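You operate a simulated robot arm through the tools that you are given. There is no shell and no other tool. Be economical: measure what you need, move in short steps, check, and stop when the job is done.

You are at the controls of a simulated robot arm. One attempt, no reset.

JOB
Fetch the blue-eared basket and set it on top of the impeller.

Only the result counts: the job must be done as asked and must still hold three seconds after the hand-in. Knocking over, shifting, dropping, spilling or breaking anything else fails it.

ROBOT AND FRAMES
A 7-joint arm with a two-finger parallel gripper, fixed in place. Base frame: the origin is at the foot of the arm, x ahead of it, y to its left, z up; the work surface is at about z = 860. Lengths are in mm, angles in degrees, forces in N, time in s.
With the tool pointing down near the work surface it reaches from about 300 to 700 mm from the base axis. Its first joint turns from -66.0 to 66.0 degrees. Payload 1.57 kg.
The TCP is the grasp point between the finger pads, 30 mm short of the fingertips. In the tool frame z runs along the fingers and y along their closing line. The gripper opens to 110 mm. The fingers are 24 mm wide and 12 mm thick; the gripper's body (48 by 112 mm) begins 78 mm behind the TCP.
Orientation is that of the tool frame in the base frame, as a unit quaternion [x, y, z, w]. With the fingers straight down and closing along the base's y, the tool's x points along the base's -x, its y along +y and its z along -z.

CONTROLS
- The arm moves only by the tool apply_moves. Its argument "plan" is a list that holds one entry, the list of rows, each a list of 7 numbers: the shift along the tool's x, y, z in mm, then the turn, a rotation vector about the tool's x, y, z in degrees, then the finger opening in mm, from 0 to 110. In form: [[[x, y, z, ax, ay, az, hand], ...]]. A call has 1 to 20 rows; each row is the pose to reach, as a shift and turn from the pose commanded when the call began, along the tool's axes at that moment. A row lasts 0.2 s, in which the tool goes at most 50 mm and 8.6 degrees; a call with a longer step from one row to the next is refused whole, and so is a gripper value outside its range. A pose out of reach is approached as far as the arm can. The call stops where the force on the tool passes 40 N (or 10 N more than at its start, if that is more) or the arm is blocked; 0.2 s more then pass. Each finger travels about 108 mm/s and halts on what it meets, pressing with about 37 N; the grip force reading is that of the motor and also rises with nothing between the fingers. The clock runs only during rows and for 0.2 s after the last one: add rows that repeat a pose to give the fingers time. It gives the time, the measured TCP pose, the force on the tool (base axes), the opening and the grip force at its end, in the units of the frame above (readings bear some noise), and new pictures: "views" is both (left out), scene, wrist or none.
- Cameras (640 x 400 px; columns grow to the right, rows downward): "scene" is fixed at [181.2, -411.5, 1398]; the picture's right is [0.58, -0.82, 0.00], its down [-0.52, -0.37, -0.77] and it looks along [0.63, 0.44, -0.64] (base axes); focal length 363 px, centre (320, 200). "wrist" rides on the gripper at [70, 16, -141] in the tool frame; the picture's right is [-0.23, 0.97, 0.00], its down [-0.85, -0.20, -0.48] and it looks along [-0.47, -0.11, 0.88] (tool axes); focal length 222 px, centre (320, 200). There is no depth. A picture from a camera that has moved, and an enlarged one, comes with that camera's place and axes in the base frame and with its lens.
- zoom(camera, box): a new picture of the part [left, top, right, bottom] of that camera's present view, enlarged. The clock stands still meanwhile.
- job_done(): hands the job in; it is judged then, once.

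Go step by step. Nothing tells you positions but the pictures and the camera data: compare them with the known pose of the tool, close in by small moves and look again before you grip or let go. The budget is 90 turns and 170 pictures, counting those below and the enlarged ones. Unless the task says otherwise, let go and move clear before handing in, and close with one line.

The tools are called after "Call:" as a command line: name --argument value ..., lists and objects as JSON in quotes. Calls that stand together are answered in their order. apply_moves: Moves the arm, as the interface text tells. Its arguments: {"type":"object","properties":{"plan":{"type":"array","items":{"type":"array","items":{"type":"array","items":{"type":"number"}}}},"views":{"type":"string","enum":["both","scene","wrist","none"]}},"required":["plan"]} The other tools are called the same way: zoom (camera, box) takes an enlarged picture of a part of a camera's view; job_done () hands the job in.

At the start:

```text
clock: 0.0
ee_pos: [297.5, -215.2, 1187.6]
ee_rot: [0.0, 1.0, -0.001, 0.001]
contact_force: [0.3, -0.5, 0.2]
finger_gap: 110.1
grip_force: 0.1
```

scene: 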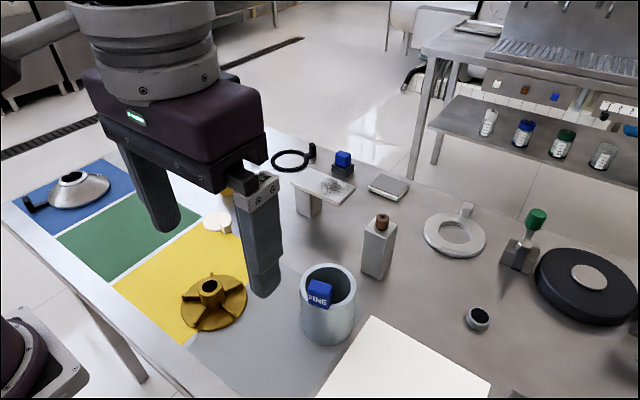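
wrist: 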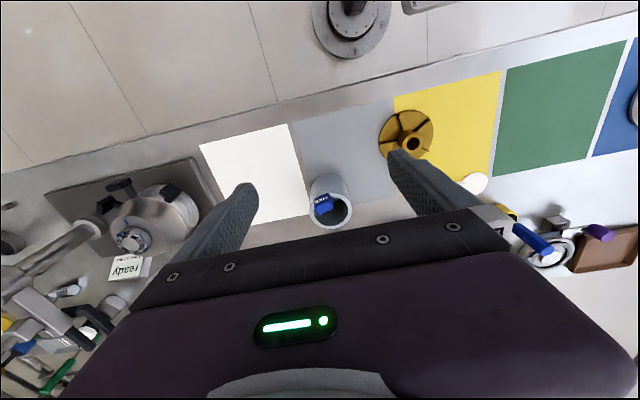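

I see a grey cup with a blue "FINE" tab, which is probably the basket, and a gold impeller on the yellow area. I'll zoom in to check both before moving.

Call:
zoom --camera "scene" --box '[160, 220, 400, 370]'

Call:
zoom --camera "scene" --box '[260, 130, 500, 280]'

Call:
zoom --camera "wrist" --box '[280, 90, 480, 215]'

```text
2.67 times, centred on (280, 295) of scene
camera zoom: at [181.2, -411.5, 1398.0], right [0.58, -0.82, 0.0], down [-0.52, -0.37, -0.77], along [0.63, 0.44, -0.64], focal length 969 px, centre (427, -53)
```

zoom: 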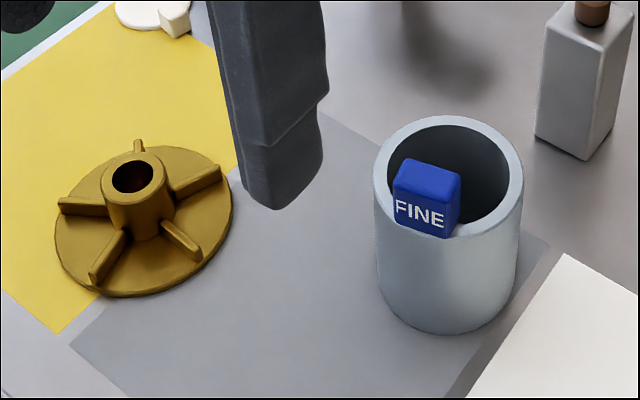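

```text
2.67 times, centred on (380, 205) of scene
camera zoom: at [181.2, -411.5, 1398.0], right [0.58, -0.82, 0.0], down [-0.52, -0.37, -0.77], along [0.63, 0.44, -0.64], focal length 969 px, centre (160, 187)
```

zoom: 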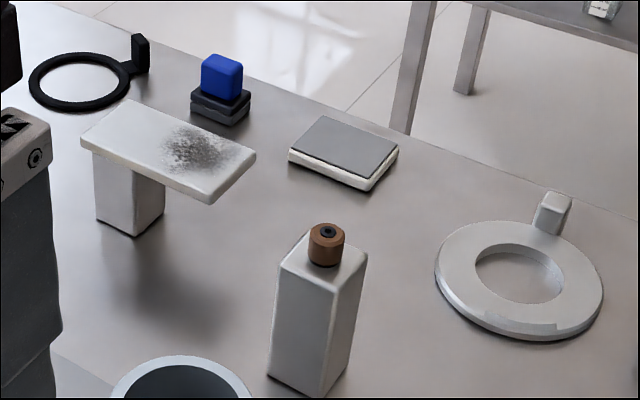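

```text
3.20 times, centred on (380, 152) of wrist
camera zoom: at [228.6, -199.4, 1328.2], right [0.23, 0.97, 0.0], down [0.85, -0.2, 0.48], along [0.47, -0.11, -0.88], focal length 711 px, centre (128, 352)
```

zoom: 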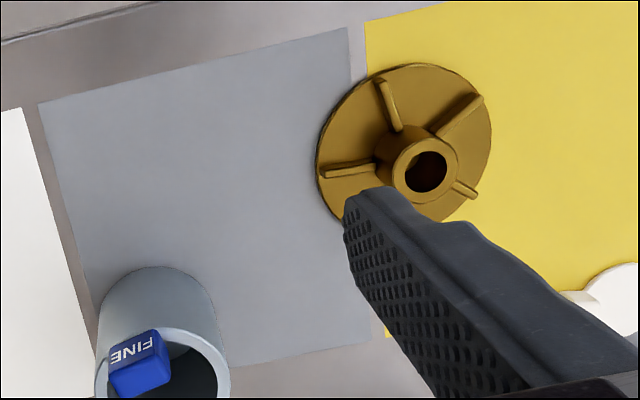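

The basket may be nested inside the cup, with the blue tab as its ear. I put the cup near (453, -237), with its rim at z≈970. I'll move in for a closer look down into it.

Call:
apply_moves --plan '[[[-25, 0, 25, 0, 0, 0, 110], [-50, -2, 50, 0, 0, 0, 110], [-70, -4, 75, 0, 0, 0, 110], [-84, -5, 98, 0, 0, 0, 110], [-84, -5, 98, 0, 0, 0, 110]]]'

Call:
zoom --camera "wrist" --box '[240, 120, 400, 220]'

Call:
zoom --camera "scene" --box '[264, 240, 392, 320]'

```text
clock: 1.2
ee_pos: [381.3, -221.0, 1089.6]
ee_rot: [0.001, 1.0, 0.0, 0.0]
contact_force: [-0.8, -0.7, -0.1]
finger_gap: 110.2
grip_force: 0.0
camera wrist: at [311.1, -204.8, 1229.9], right [0.23, 0.97, 0.0], down [0.85, -0.2, 0.48], along [0.47, -0.11, -0.88], focal length 222 px, centre (320, 200)
```

scene: 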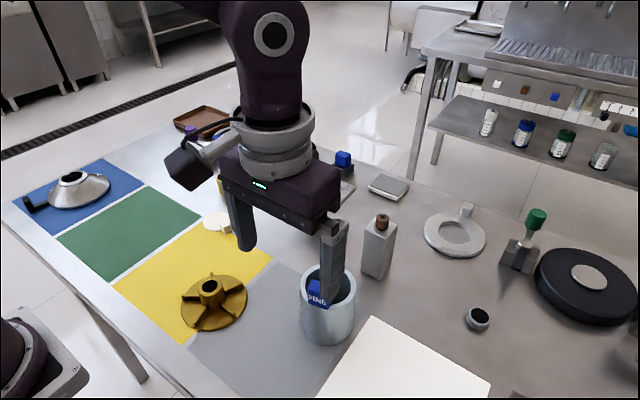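
wrist: 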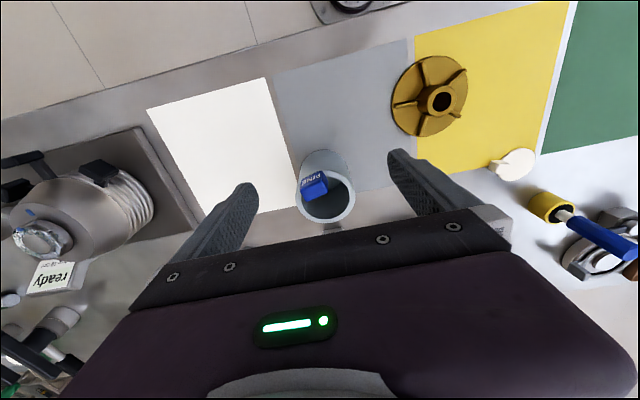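

```text
4.00 times, centred on (320, 170) of wrist
camera zoom: at [311.1, -204.8, 1229.9], right [0.23, 0.97, 0.0], down [0.85, -0.2, 0.48], along [0.47, -0.11, -0.88], focal length 888 px, centre (320, 320)
```

zoom: 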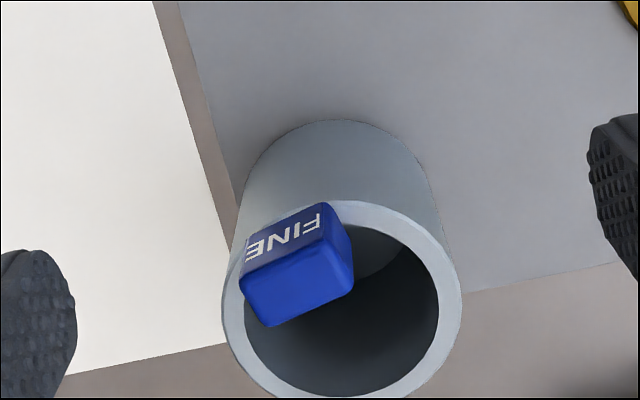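

```text
5.00 times, centred on (328, 280) of scene
camera zoom: at [181.2, -411.5, 1398.0], right [0.58, -0.82, 0.0], down [-0.52, -0.37, -0.77], along [0.63, 0.44, -0.64], focal length 1816 px, centre (280, -200)
```

zoom: 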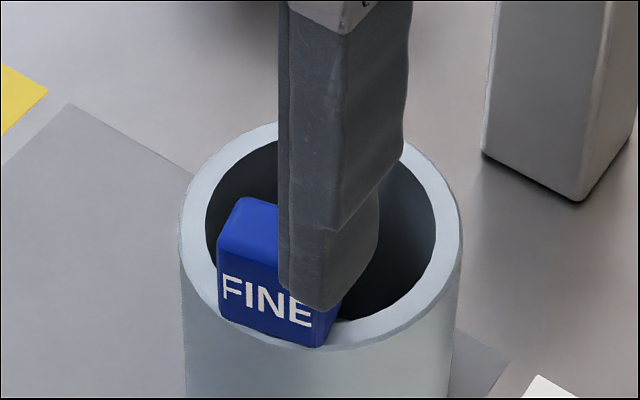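

The blue ear sits on the rim on the -x/-y side. I still can't tell whether there's a separate insert, so I'll put the camera directly over the mouth and look in.

Call:
apply_moves --plan '[[[-35, -8, 0, 0, 0, 0, 110], [-75, -16, 0, 0, 0, 0, 110], [-110, -24, 0, 0, 0, 0, 110], [-138, -32, 0, 0, 0, 0, 110], [-138, -32, 0, 0, 0, 0, 110]]]'

Call:
zoom --camera "wrist" --box '[240, 30, 400, 130]'

```text
clock: 2.4
ee_pos: [518.7, -250.6, 1089.4]
ee_rot: [0.0, 1.0, 0.0, -0.001]
contact_force: [0.1, 0.5, -0.6]
finger_gap: 109.8
grip_force: 0.0
camera wrist: at [449.9, -235.7, 1230.0], right [0.23, 0.97, 0.0], down [0.86, -0.2, 0.48], along [0.47, -0.11, -0.88], focal length 222 px, centre (320, 200)
```

scene: 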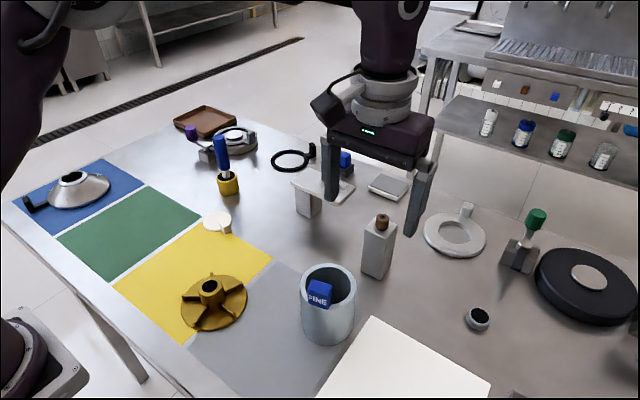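
wrist: 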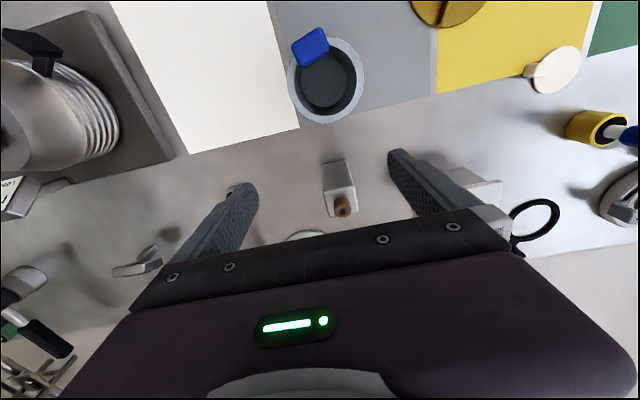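

```text
4.00 times, centred on (320, 80) of wrist
camera zoom: at [449.9, -235.7, 1230.0], right [0.23, 0.97, 0.0], down [0.86, -0.2, 0.48], along [0.47, -0.11, -0.88], focal length 888 px, centre (320, 680)
```

zoom: 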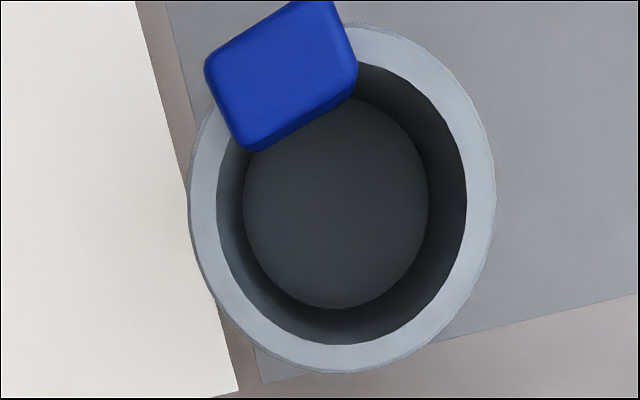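

The cup is empty, with the ear straddling its rim. I'll zoom in closely on where the ear joins, looking for a seam between an insert and an outer sleeve.

Call:
zoom --camera "scene" --box '[296, 258, 360, 298]'

Call:
zoom --camera "wrist" --box '[280, 20, 376, 80]'

Call:
zoom --camera "scene" --box '[290, 290, 370, 350]'

Call:
zoom --camera "scene" --box '[170, 100, 362, 220]'

```text
10.00 times, centred on (328, 278) of scene
camera zoom: at [181.2, -411.5, 1398.0], right [0.58, -0.82, 0.0], down [-0.52, -0.37, -0.77], along [0.63, 0.44, -0.64], focal length 3633 px, centre (240, -580)
```

zoom: 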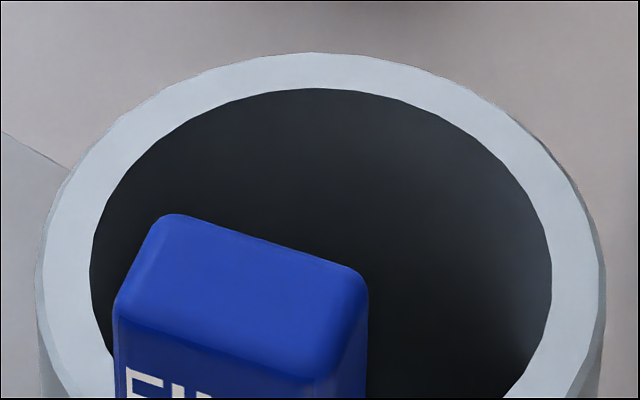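

```text
6.67 times, centred on (328, 50) of wrist
camera zoom: at [449.9, -235.7, 1230.0], right [0.23, 0.97, 0.0], down [0.86, -0.2, 0.48], along [0.47, -0.11, -0.88], focal length 1481 px, centre (267, 1200)
```

zoom: 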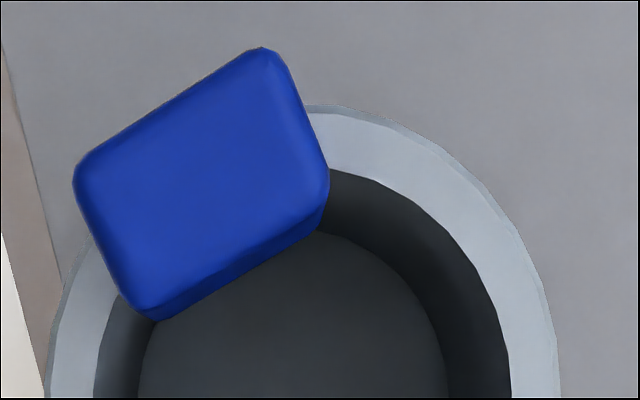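

```text
6.67 times, centred on (330, 320) of scene
camera zoom: at [181.2, -411.5, 1398.0], right [0.58, -0.82, 0.0], down [-0.52, -0.37, -0.77], along [0.63, 0.44, -0.64], focal length 2422 px, centre (253, -600)
```

zoom: 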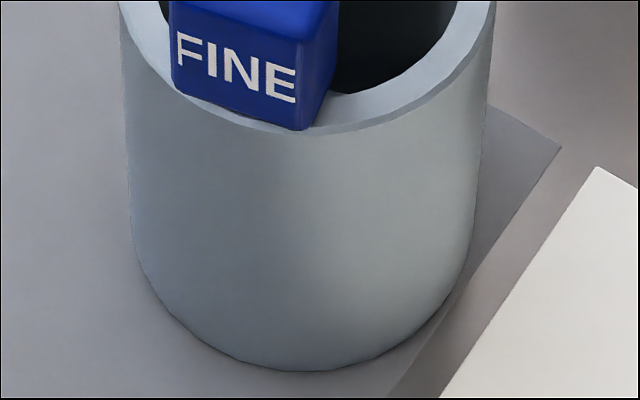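

```text
3.33 times, centred on (266, 160) of scene
camera zoom: at [181.2, -411.5, 1398.0], right [0.58, -0.82, 0.0], down [-0.52, -0.37, -0.77], along [0.63, 0.44, -0.64], focal length 1211 px, centre (500, 333)
```

zoom: 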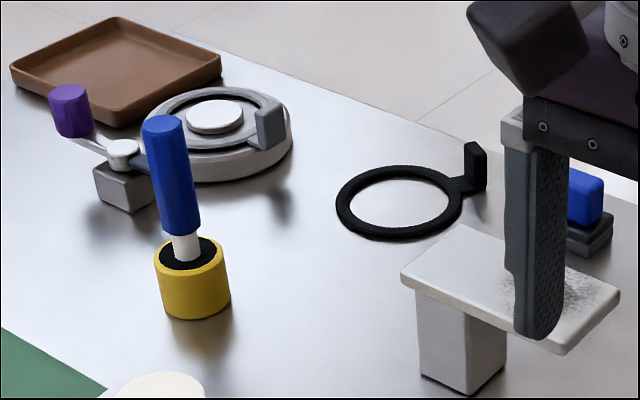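

The ear is about 28 mm wide tangentially and 18 mm radially, centred near (425, -239) at z 970–995, and it overhangs the mouth. To find out if it belongs to an insert or to the whole cup, I'll line up over it with the fingers closing radially, then try a small lift.

Call:
apply_moves --plan '[[[10, 1, 4, 0, 0, 8.4, 100], [20, 3, 8, 0, 0, 16.8, 90], [30, 4, 12, 0, 0, 25, 80], [42, 5, 16, 0, 0, 33.4, 70], [54, 7, 20, 0, 0, 41.8, 60], [66, 8, 25, 0, 0, 50, 60], [78, 10, 30, 0, 0, 58.4, 60], [88, 11, 35, 0, 0, 66.8, 60], [94, 12, 39, 0, 0, 75, 60], [94, 12, 39, 0, 0, 75, 60]]]'

Call:
zoom --camera "scene" --box '[248, 220, 408, 320]'

```text
clock: 4.6
ee_pos: [426.0, -240.0, 1050.8]
ee_rot: [0.609, 0.793, 0.0, 0.0]
contact_force: [-0.2, 0.7, 0.4]
finger_gap: 59.8
grip_force: 0.1
camera wrist: at [424.3, -169.1, 1191.5], right [1.0, 0.03, 0.0], down [0.03, -0.88, 0.48], along [0.01, -0.48, -0.88], focal length 222 px, centre (320, 200)
```

scene: 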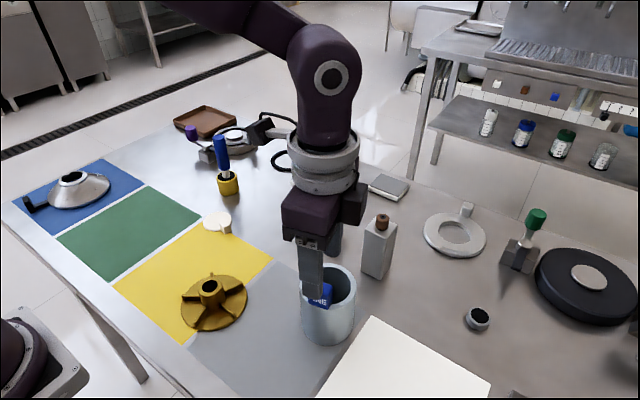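
wrist: 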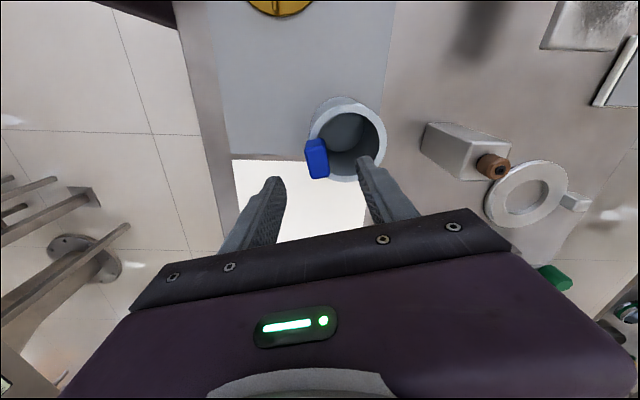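

```text
4.00 times, centred on (328, 270) of scene
camera zoom: at [181.2, -411.5, 1398.0], right [0.58, -0.82, 0.0], down [-0.52, -0.37, -0.77], along [0.63, 0.44, -0.64], focal length 1453 px, centre (288, -80)
```

zoom: 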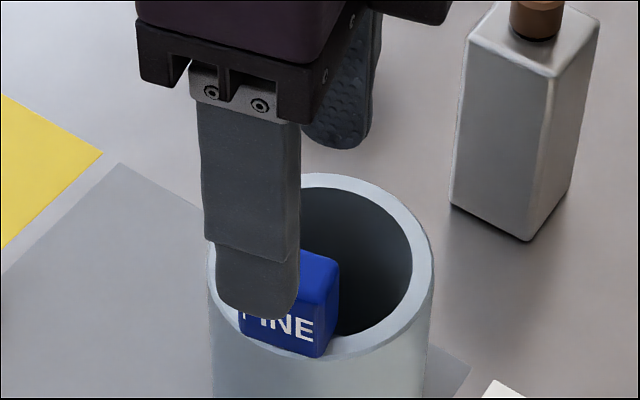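

The fingers are lined up on either side of the ear. I'll lower until the tips are just above the rim level, then check.

Call:
apply_moves --plan '[[[3, 0, 12, 0, 0, 0, 60], [3, 0, 24, 0, 0, 0, 60], [3, 0, 36, 0, 0, 0, 60], [3, 0, 44, 0, 0, 0, 60], [3, 0, 44, 0, 0, 0, 60]]]'

Call:
zoom --camera "wrist" --box '[240, 90, 432, 210]'

Call:
zoom --camera "scene" --box '[264, 240, 392, 320]'

```text
clock: 5.8
ee_pos: [424.0, -236.0, 1006.4]
ee_rot: [0.608, 0.794, 0.0, 0.0]
contact_force: [-1.3, 0.4, -1.3]
finger_gap: 60.0
grip_force: 0.1
camera wrist: at [422.4, -165.4, 1147.0], right [1.0, 0.03, 0.0], down [0.03, -0.88, 0.48], along [0.02, -0.48, -0.88], focal length 222 px, centre (320, 200)
```

scene: 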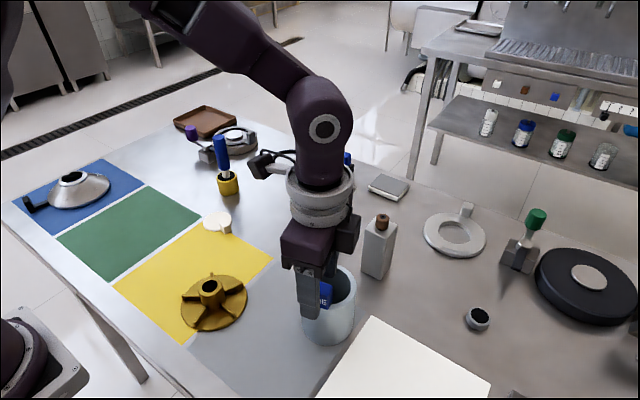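
wrist: 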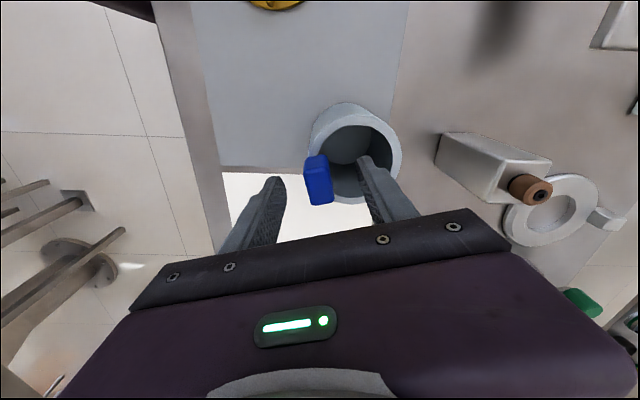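

```text
3.33 times, centred on (336, 150) of wrist
camera zoom: at [422.4, -165.4, 1147.0], right [1.0, 0.03, 0.0], down [0.03, -0.88, 0.48], along [0.02, -0.48, -0.88], focal length 740 px, centre (267, 367)
```

zoom: 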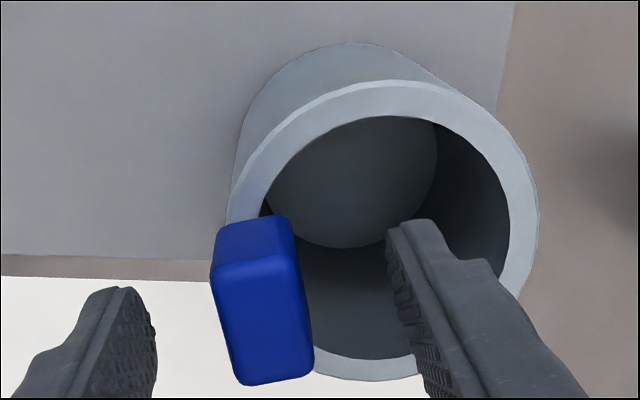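

```text
5.00 times, centred on (328, 280) of scene
camera zoom: at [181.2, -411.5, 1398.0], right [0.58, -0.82, 0.0], down [-0.52, -0.37, -0.77], along [0.63, 0.44, -0.64], focal length 1816 px, centre (280, -200)
```

zoom: 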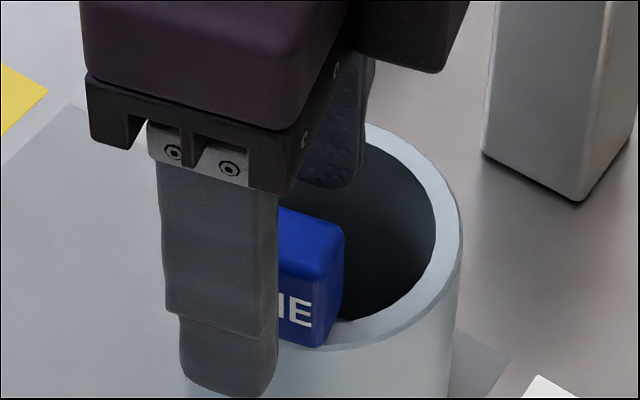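

The ear is centred between the fingers and the yaw matches. I'll close on it.

Call:
apply_moves --plan '[[[0, 0, 0, 0, 0, 0, 40], [0, 0, 0, 0, 0, 0, 25], [0, 0, 0, 0, 0, 0, 10], [0, 0, 0, 0, 0, 0, 5], [0, 0, 0, 0, 0, 0, 5]]]'

Call:
zoom --camera "scene" --box '[264, 250, 408, 350]'

```text
clock: 7.0
ee_pos: [425.3, -236.7, 1006.9]
ee_rot: [0.609, 0.793, 0.0, 0.0]
contact_force: [0.4, -2.1, 1.0]
finger_gap: 19.5
grip_force: 33.4
camera wrist: at [422.4, -165.4, 1147.2], right [1.0, 0.03, 0.0], down [0.03, -0.88, 0.48], along [0.02, -0.48, -0.88], focal length 222 px, centre (320, 200)
```

scene: 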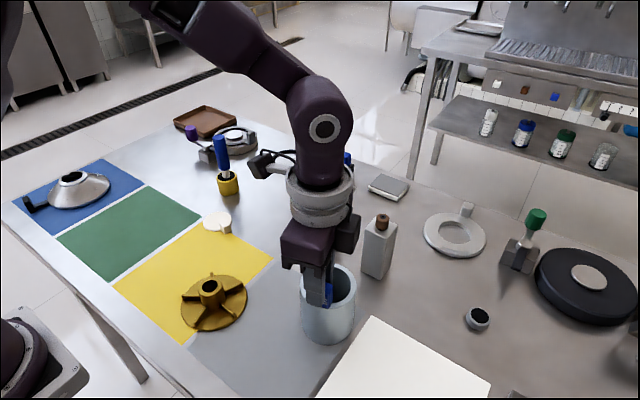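
wrist: 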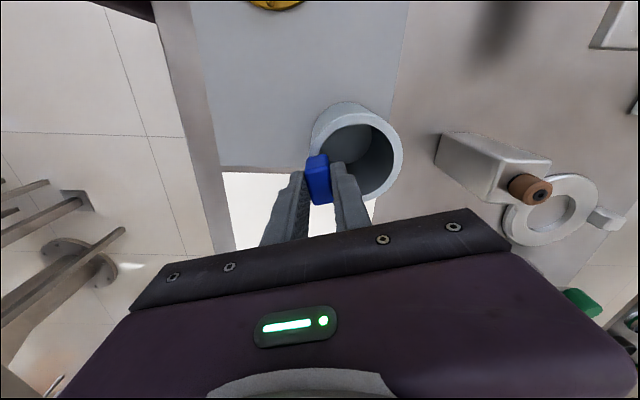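

```text
4.00 times, centred on (336, 300) of scene
camera zoom: at [181.1, -411.5, 1398.0], right [0.58, -0.82, 0.0], down [-0.52, -0.37, -0.77], along [0.63, 0.44, -0.64], focal length 1453 px, centre (256, -200)
```

zoom: 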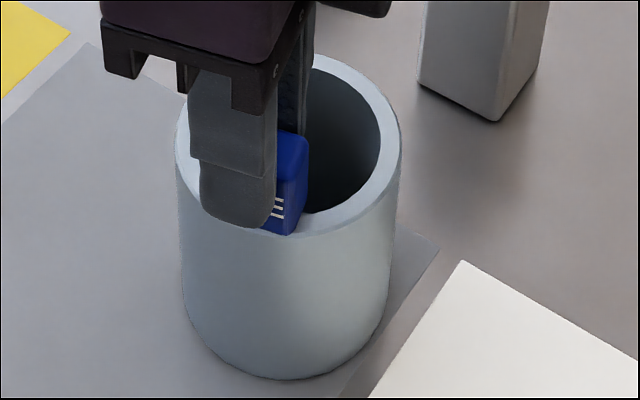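

The ear is gripped at about 19.5 mm. I'll lift slowly by 8 mm and see what comes up.

Call:
apply_moves --plan '[[[0, 0, -2, 0, 0, 0, 5], [0, 0, -4, 0, 0, 0, 5], [0, 0, -6, 0, 0, 0, 5], [0, 0, -8, 0, 0, 0, 5], [0, 0, -8, 0, 0, 0, 5]]]'

Call:
zoom --camera "scene" --box '[264, 250, 408, 350]'

Call:
zoom --camera "wrist" --box '[272, 80, 432, 210]'

```text
clock: 8.2
ee_pos: [425.4, -237.6, 1014.1]
ee_rot: [0.609, 0.793, 0.0, 0.0]
contact_force: [0.4, 0.8, -2.4]
finger_gap: 19.4
grip_force: 33.2
camera wrist: at [422.8, -166.1, 1155.3], right [1.0, 0.03, 0.0], down [0.03, -0.88, 0.48], along [0.02, -0.48, -0.88], focal length 222 px, centre (320, 200)
```

scene: 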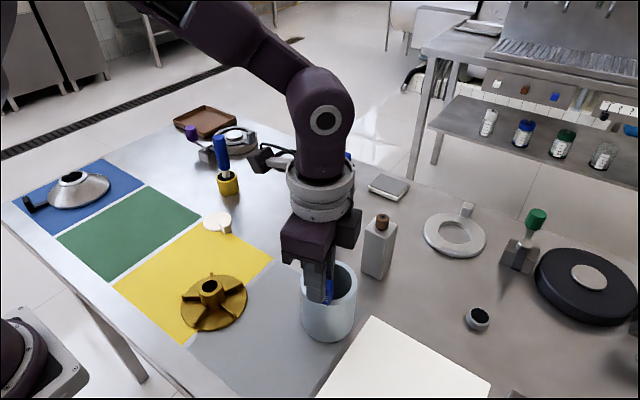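
wrist: 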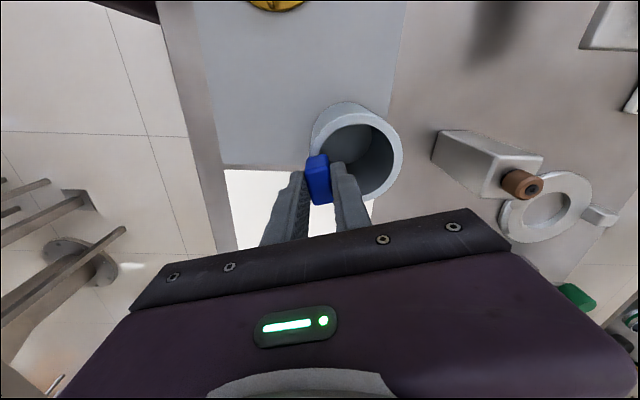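

```text
4.00 times, centred on (336, 300) of scene
camera zoom: at [181.2, -411.5, 1398.0], right [0.58, -0.82, 0.0], down [-0.52, -0.37, -0.77], along [0.63, 0.44, -0.64], focal length 1453 px, centre (256, -200)
```

zoom: 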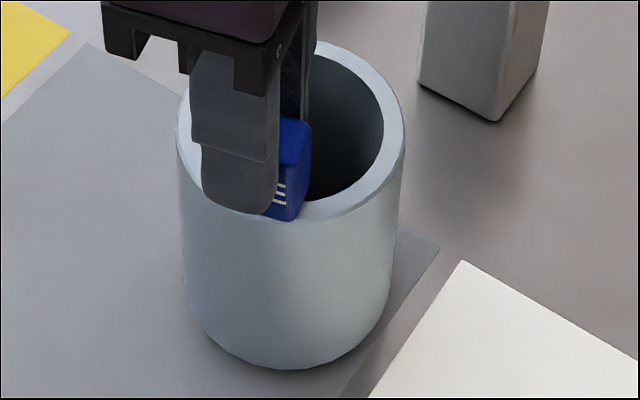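

```text
3.08 times, centred on (352, 145) of wrist
camera zoom: at [422.8, -166.1, 1155.3], right [1.0, 0.03, 0.0], down [0.03, -0.88, 0.48], along [0.02, -0.48, -0.88], focal length 684 px, centre (222, 369)
```

zoom: 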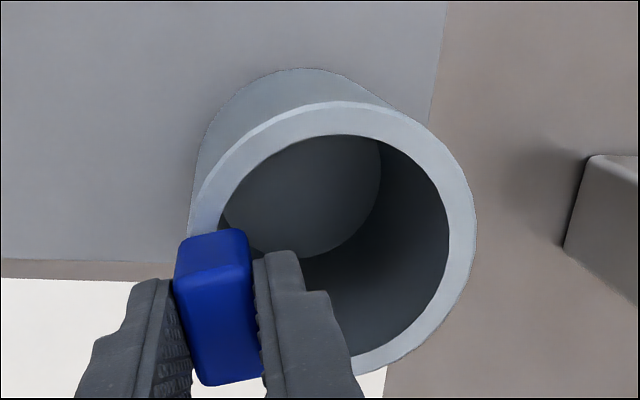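

The whole cup came up with the ear, upright and light, so the cup is the basket. The impeller hub is about 40 mm across, centred near (375, -56), with its top at z≈907. I'll raise the basket and carry it over, staying high.

Call:
apply_moves --plan '[[[0, 0, -8, 0, 0, 0, 5], [0, 0, -22, 0, 0, 0, 5], [0, 0, -38, 0, 0, 0, 5], [0, 0, -54, 0, 0, 0, 5], [0, 0, -70, 0, 0, 0, 5], [0, 0, -80, 0, 0, 0, 5], [10, -2, -80, 0, 0, 0, 5], [30, -5, -80, 0, 0, 0, 5], [52, -8, -80, 0, 0, 0, 5], [76, -12, -80, 0, 0, 0, 5], [100, -16, -80, 0, 0, 0, 5], [124, -20, -80, 0, 0, 0, 5], [148, -24, -80, 0, 0, 0, 5], [168, -27, -80, 0, 0, 0, 5], [182, -29, -80, 0, 0, 0, 5], [188, -30, -80, 0, 0, 0, 5], [188, -30, -80, 0, 0, 0, 5]]]'

Call:
zoom --camera "scene" --box '[130, 200, 322, 350]'

```text
clock: 11.8
ee_pos: [347.9, -63.9, 1095.8]
ee_rot: [0.608, 0.794, 0.001, 0.0]
contact_force: [0.1, 0.4, -1.8]
finger_gap: 19.4
grip_force: 33.6
camera wrist: at [345.8, 8.0, 1235.5], right [1.0, 0.03, 0.0], down [0.03, -0.88, 0.48], along [0.02, -0.48, -0.88], focal length 222 px, centre (320, 200)
```

scene: 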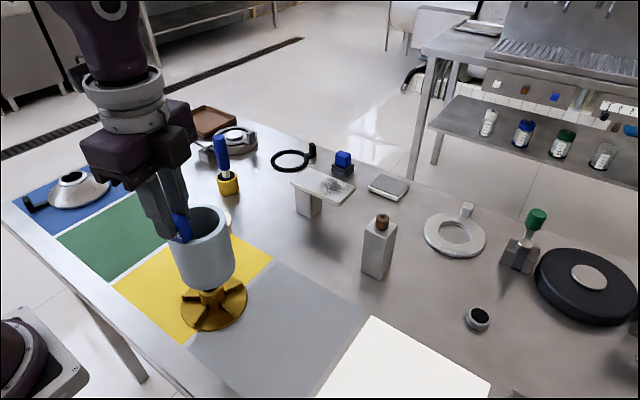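
wrist: 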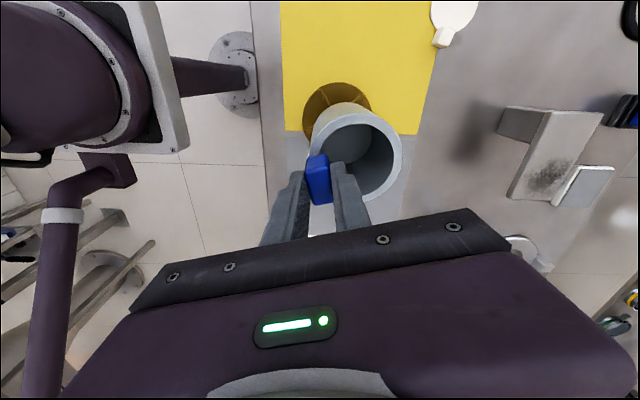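

```text
2.67 times, centred on (226, 275) of scene
camera zoom: at [181.2, -411.5, 1398.0], right [0.58, -0.82, 0.0], down [-0.52, -0.37, -0.77], along [0.63, 0.44, -0.64], focal length 969 px, centre (571, 0)
```

zoom: 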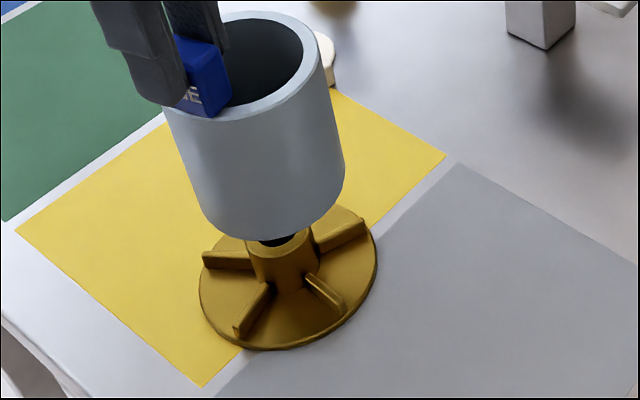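

The basket hangs nearly over the hub. I'll zoom in to measure the offset before lowering.

Call:
zoom --camera "scene" --box '[165, 195, 261, 255]'

Call:
zoom --camera "scene" --box '[165, 255, 261, 345]'

Call:
zoom --camera "wrist" --box '[280, 70, 424, 220]'

```text
6.67 times, centred on (213, 225) of scene
camera zoom: at [181.2, -411.5, 1398.0], right [0.58, -0.82, 0.0], down [-0.52, -0.37, -0.77], along [0.63, 0.44, -0.64], focal length 2422 px, centre (1033, 33)
```

zoom: 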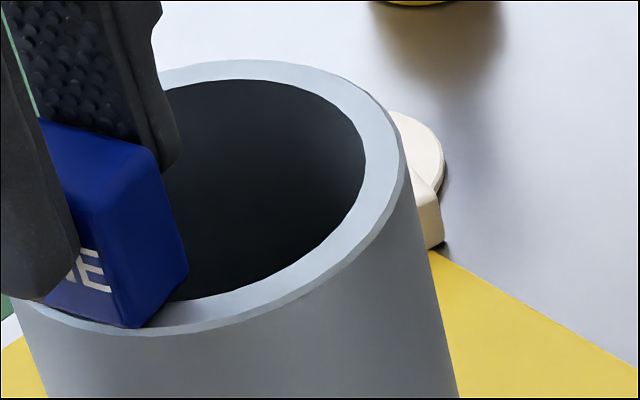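

```text
4.44 times, centred on (213, 300) of scene
camera zoom: at [181.2, -411.5, 1398.0], right [0.58, -0.82, 0.0], down [-0.52, -0.37, -0.77], along [0.63, 0.44, -0.64], focal length 1615 px, centre (796, -244)
```

zoom: 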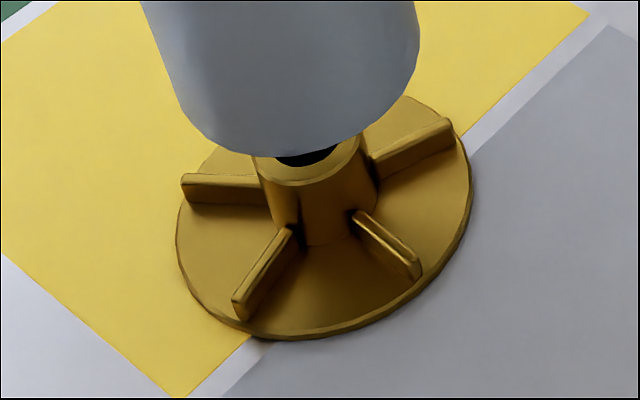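

```text
2.67 times, centred on (352, 145) of wrist
camera zoom: at [345.8, 8.0, 1235.5], right [1.0, 0.03, 0.0], down [0.03, -0.88, 0.48], along [0.02, -0.48, -0.88], focal length 592 px, centre (235, 347)
```

zoom: 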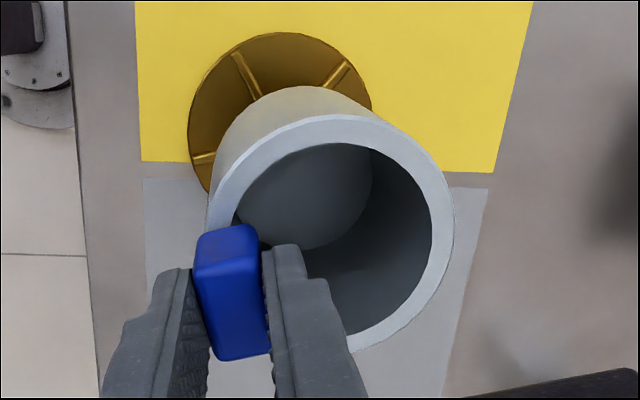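

The basket looks about 3 mm too far in +x relative to the hub. I'll shift it slightly and lower to just above the hub, where I can compare them directly.

Call:
apply_moves --plan '[[[0.8, -2.9, 8, 0, 0, 0, 5], [0.8, -2.9, 16, 0, 0, 0, 5], [0.8, -2.9, 24, 0, 0, 0, 5], [0.8, -2.9, 30, 0, 0, 0, 5], [0.8, -2.9, 30, 0, 0, 0, 5]]]' --views "scene"

Call:
zoom --camera "scene" --box '[165, 255, 261, 345]'

```text
clock: 13.0
ee_pos: [344.5, -62.3, 1064.9]
ee_rot: [0.608, 0.794, 0.0, 0.0]
contact_force: [0.0, -0.5, -1.2]
finger_gap: 19.5
grip_force: 33.9
```

scene: 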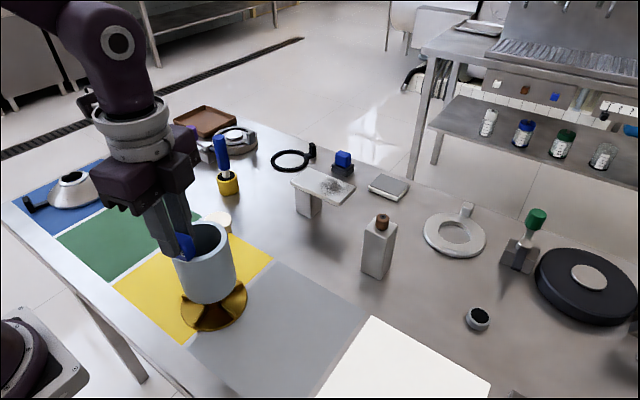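

```text
4.44 times, centred on (213, 300) of scene
camera zoom: at [181.2, -411.5, 1398.0], right [0.58, -0.82, 0.0], down [-0.52, -0.37, -0.77], along [0.63, 0.44, -0.64], focal length 1615 px, centre (796, -244)
```

zoom: 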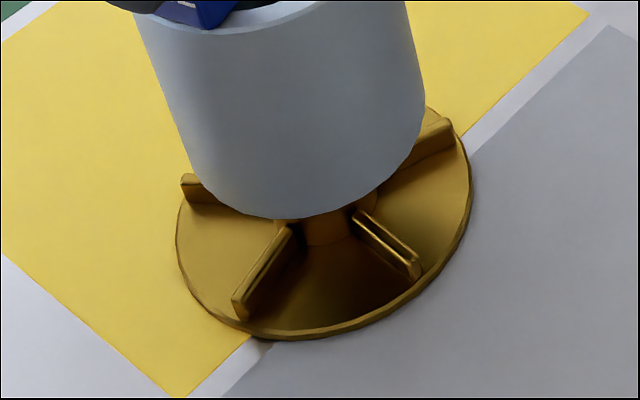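

Laterally the basket lines up with the hub to within about 2 mm, and in depth it looks right too. I'll lower it in small steps and watch for contact.

Call:
apply_moves --plan '[[[0, 0, 2, 0, 0, 0, 5], [0, 0, 4, 0, 0, 0, 5], [0, 0, 6, 0, 0, 0, 5], [0, 0, 7, 0, 0, 0, 5], [0, 0, 7, 0, 0, 0, 5]]]' --views "none"

Call:
zoom --camera "scene" --box '[165, 255, 261, 345]'

```text
clock: 14.2
ee_pos: [343.7, -63.2, 1058.4]
ee_rot: [0.609, 0.794, 0.0, 0.0]
contact_force: [0.0, -0.6, -2.3]
finger_gap: 19.1
grip_force: 34.2
```

```text
4.44 times, centred on (213, 300) of scene
camera zoom: at [181.2, -411.5, 1398.0], right [0.58, -0.82, 0.0], down [-0.52, -0.37, -0.77], along [0.63, 0.44, -0.64], focal length 1615 px, centre (796, -244)
```

zoom: 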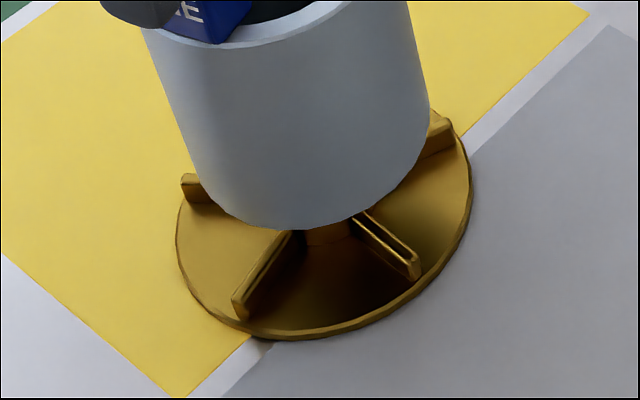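

Call:
apply_moves --plan '[[[0, 0, 1, 0, 0, 0, 5], [0, 0, 2, 0, 0, 0, 5], [0, 0, 3, 0, 0, 0, 5], [0, 0, 3, 0, 0, 0, 5]]]' --views "none"

```text
clock: 15.2
ee_pos: [344.7, -64.0, 1054.6]
ee_rot: [0.609, 0.793, 0.0, 0.0]
contact_force: [0.3, -0.1, -2.3]
finger_gap: 19.5
grip_force: 33.3
```

There's no contact yet, and the load still reads about 2.3 N. I'll keep going down in 1 mm steps.

Call:
apply_moves --plan '[[[0, 0, 0.7, 0, 0, 0, 5], [0, 0, 1.4, 0, 0, 0, 5], [0, 0, 2, 0, 0, 0, 5], [0, 0, 2, 0, 0, 0, 5]]]' --views "none"

```text
clock: 16.2
ee_pos: [344.6, -62.6, 1053.5]
ee_rot: [0.609, 0.793, -0.001, 0.0]
contact_force: [0.3, 0.0, -1.4]
finger_gap: 19.5
grip_force: 33.4
```

Call:
apply_moves --plan '[[[0, 0, 0.7, 0, 0, 0, 5], [0, 0, 1.4, 0, 0, 0, 5], [0, 0, 2, 0, 0, 0, 5], [0, 0, 2, 0, 0, 0, 5]]]' --views "none"

Call:
zoom --camera "scene" --box '[165, 255, 261, 345]'

```text
clock: 17.2
ee_pos: [343.9, -63.6, 1052.2]
ee_rot: [0.609, 0.793, 0.0, 0.0]
contact_force: [-6.6, -5.2, 26.4]
finger_gap: 19.5
grip_force: 34.2
```

```text
4.44 times, centred on (213, 300) of scene
camera zoom: at [180.7, -411.6, 1398.0], right [0.58, -0.82, 0.0], down [-0.52, -0.37, -0.77], along [0.63, 0.44, -0.64], focal length 1615 px, centre (796, -244)
```

zoom: 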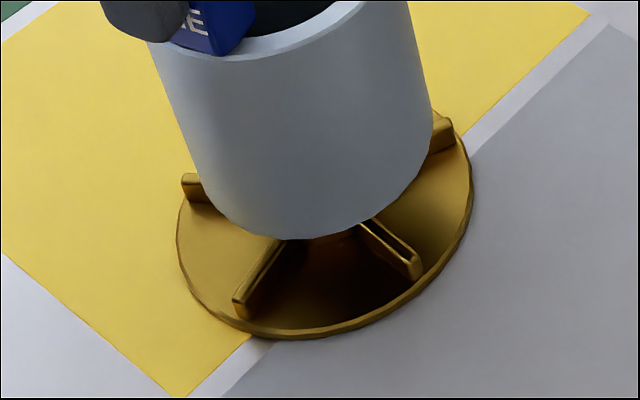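

Contact at about TCP z 1052, which fits a hub top of about 906. I'll back off roughly 1 mm to relieve the pressing force.

Call:
apply_moves --plan '[[[0, 0, -0.5, 0, 0, 0, 5], [0, 0, -0.9, 0, 0, 0, 5], [0, 0, -0.9, 0, 0, 0, 5]]]' --views "both"

Call:
zoom --camera "scene" --box '[133, 210, 293, 350]'

```text
clock: 18.0
ee_pos: [345.2, -63.3, 1050.8]
ee_rot: [0.608, 0.794, -0.001, 0.0]
contact_force: [-0.9, -1.4, 3.3]
finger_gap: 19.4
grip_force: 33.4
camera wrist: at [343.0, 8.5, 1191.8], right [1.0, 0.03, 0.0], down [0.03, -0.88, 0.48], along [0.02, -0.48, -0.88], focal length 222 px, centre (320, 200)
```

scene: 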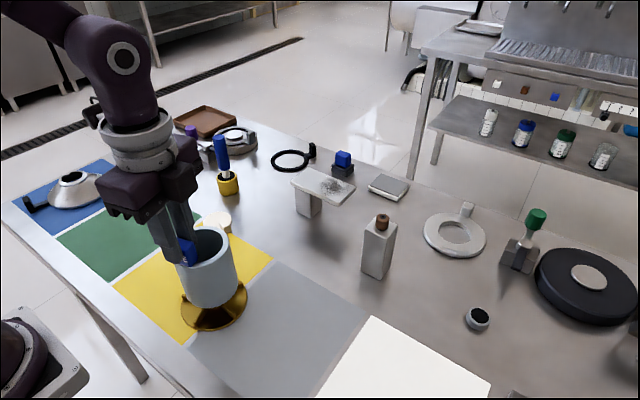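
wrist: 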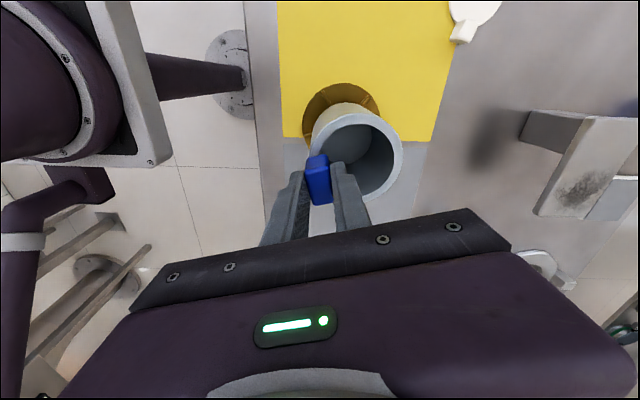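

```text
2.86 times, centred on (213, 280) of scene
camera zoom: at [181.1, -411.5, 1398.0], right [0.58, -0.82, 0.0], down [-0.52, -0.37, -0.77], along [0.63, 0.44, -0.64], focal length 1038 px, centre (626, -29)
```

zoom: 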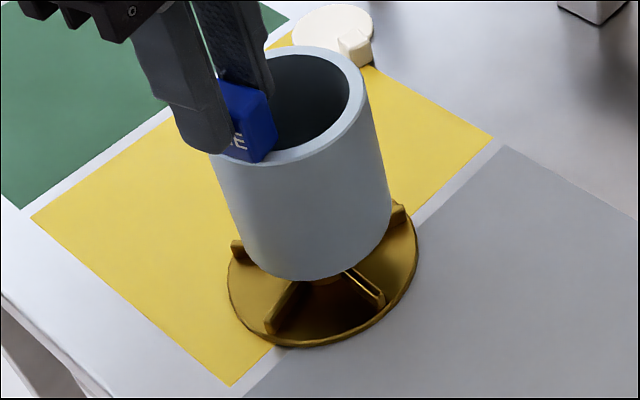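

The basket rests lightly on the hub and is centred to within a couple of mm. I'll open the fingers gradually.

Call:
apply_moves --plan '[[[0, 0, 0, 0, 0, 0, 20], [0, 0, 0, 0, 0, 0, 22], [0, 0, 0, 0, 0, 0, 25], [0, 0, 0, 0, 0, 0, 30], [0, 0, 0, 0, 0, 0, 38], [0, 0, 0, 0, 0, 0, 44], [0, 0, 0, 0, 0, 0, 44]]]' --views "both"

Call:
zoom --camera "scene" --box '[133, 210, 293, 350]'

```text
clock: 19.6
ee_pos: [345.9, -63.3, 1052.4]
ee_rot: [0.609, 0.793, 0.0, 0.001]
contact_force: [-0.9, -0.3, 0.0]
finger_gap: 44.3
grip_force: 0.0
camera wrist: at [343.0, 8.3, 1192.0], right [1.0, 0.03, 0.0], down [0.03, -0.88, 0.48], along [0.02, -0.48, -0.88], focal length 222 px, centre (320, 200)
```

scene: 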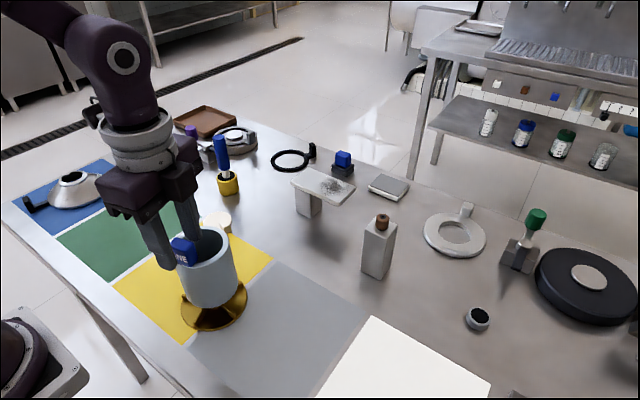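
wrist: 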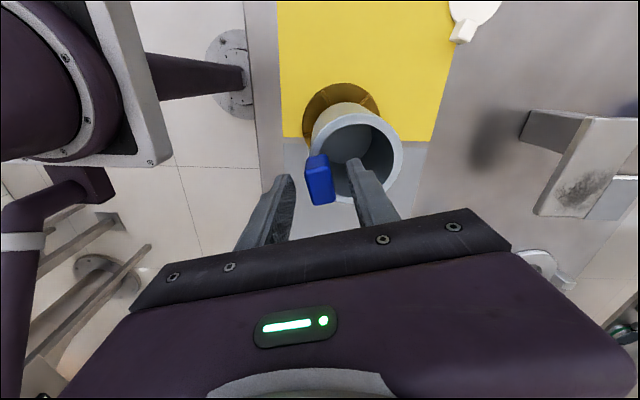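

```text
2.86 times, centred on (213, 280) of scene
camera zoom: at [181.2, -411.5, 1398.0], right [0.58, -0.82, 0.0], down [-0.52, -0.37, -0.77], along [0.63, 0.44, -0.64], focal length 1038 px, centre (626, -29)
```

zoom: 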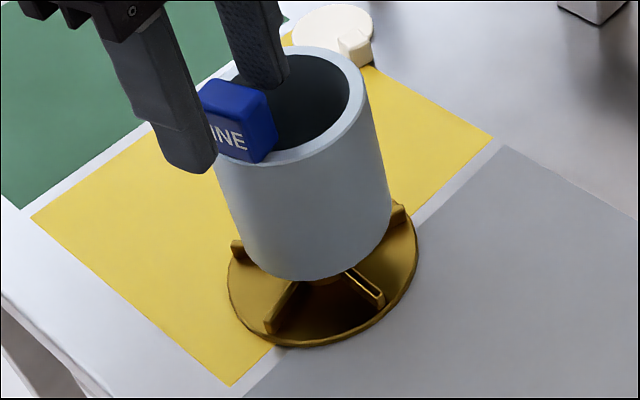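

The basket stands on the hub without moving. I'll lift the gripper straight up and clear.

Call:
apply_moves --plan '[[[0, 0, -10, 0, 0, 0, 44], [0, 0, -25, 0, 0, 0, 44], [0, 0, -50, 0, 0, 0, 44], [0, 0, -80, 0, 0, 0, 44], [0, 0, -110, 0, 0, 0, 44], [0, 0, -120, 0, 0, 0, 44], [0, 0, -120, 0, 0, 0, 44], [0, 0, -120, 0, 0, 0, 44], [0, 0, -120, 0, 0, 0, 44], [0, 0, -120, 0, 0, 0, 44]]]' --views "scene"

Call:
zoom --camera "scene" --box '[133, 210, 293, 350]'

```text
clock: 21.8
ee_pos: [345.7, -61.8, 1173.4]
ee_rot: [0.609, 0.794, -0.001, 0.0]
contact_force: [-0.4, -0.2, 0.1]
finger_gap: 44.1
grip_force: 0.1
```

scene: 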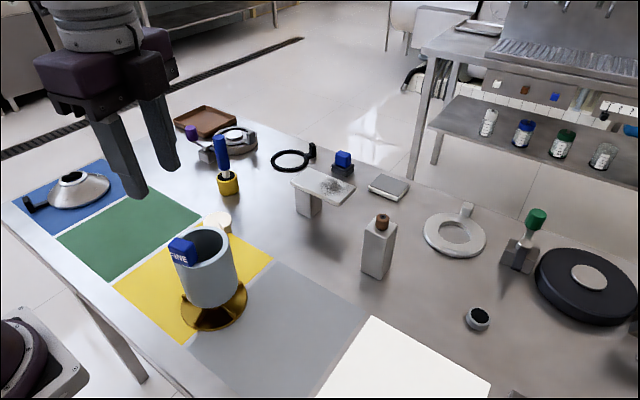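

```text
2.86 times, centred on (213, 280) of scene
camera zoom: at [181.2, -411.5, 1398.0], right [0.58, -0.82, 0.0], down [-0.52, -0.37, -0.77], along [0.63, 0.44, -0.64], focal length 1038 px, centre (626, -29)
```

zoom: 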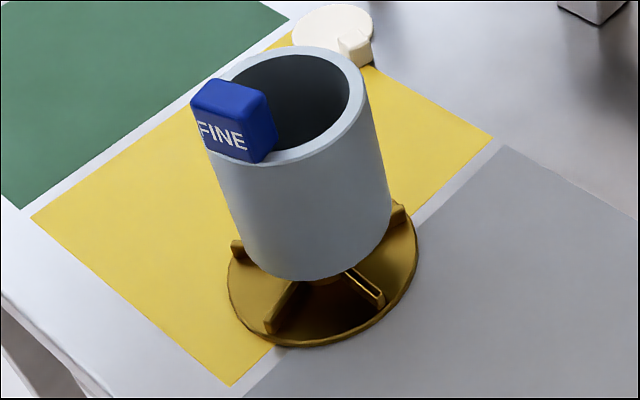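

The basket stands stable and upright on the impeller, the gripper is clear, and nothing else looks disturbed. I'm handing in now.

Call:
job_done

```text
The job is handed in.
```

The blue-eared basket is standing upright on the impeller's hub; the gripper is open and clear, and I saw no other object move.
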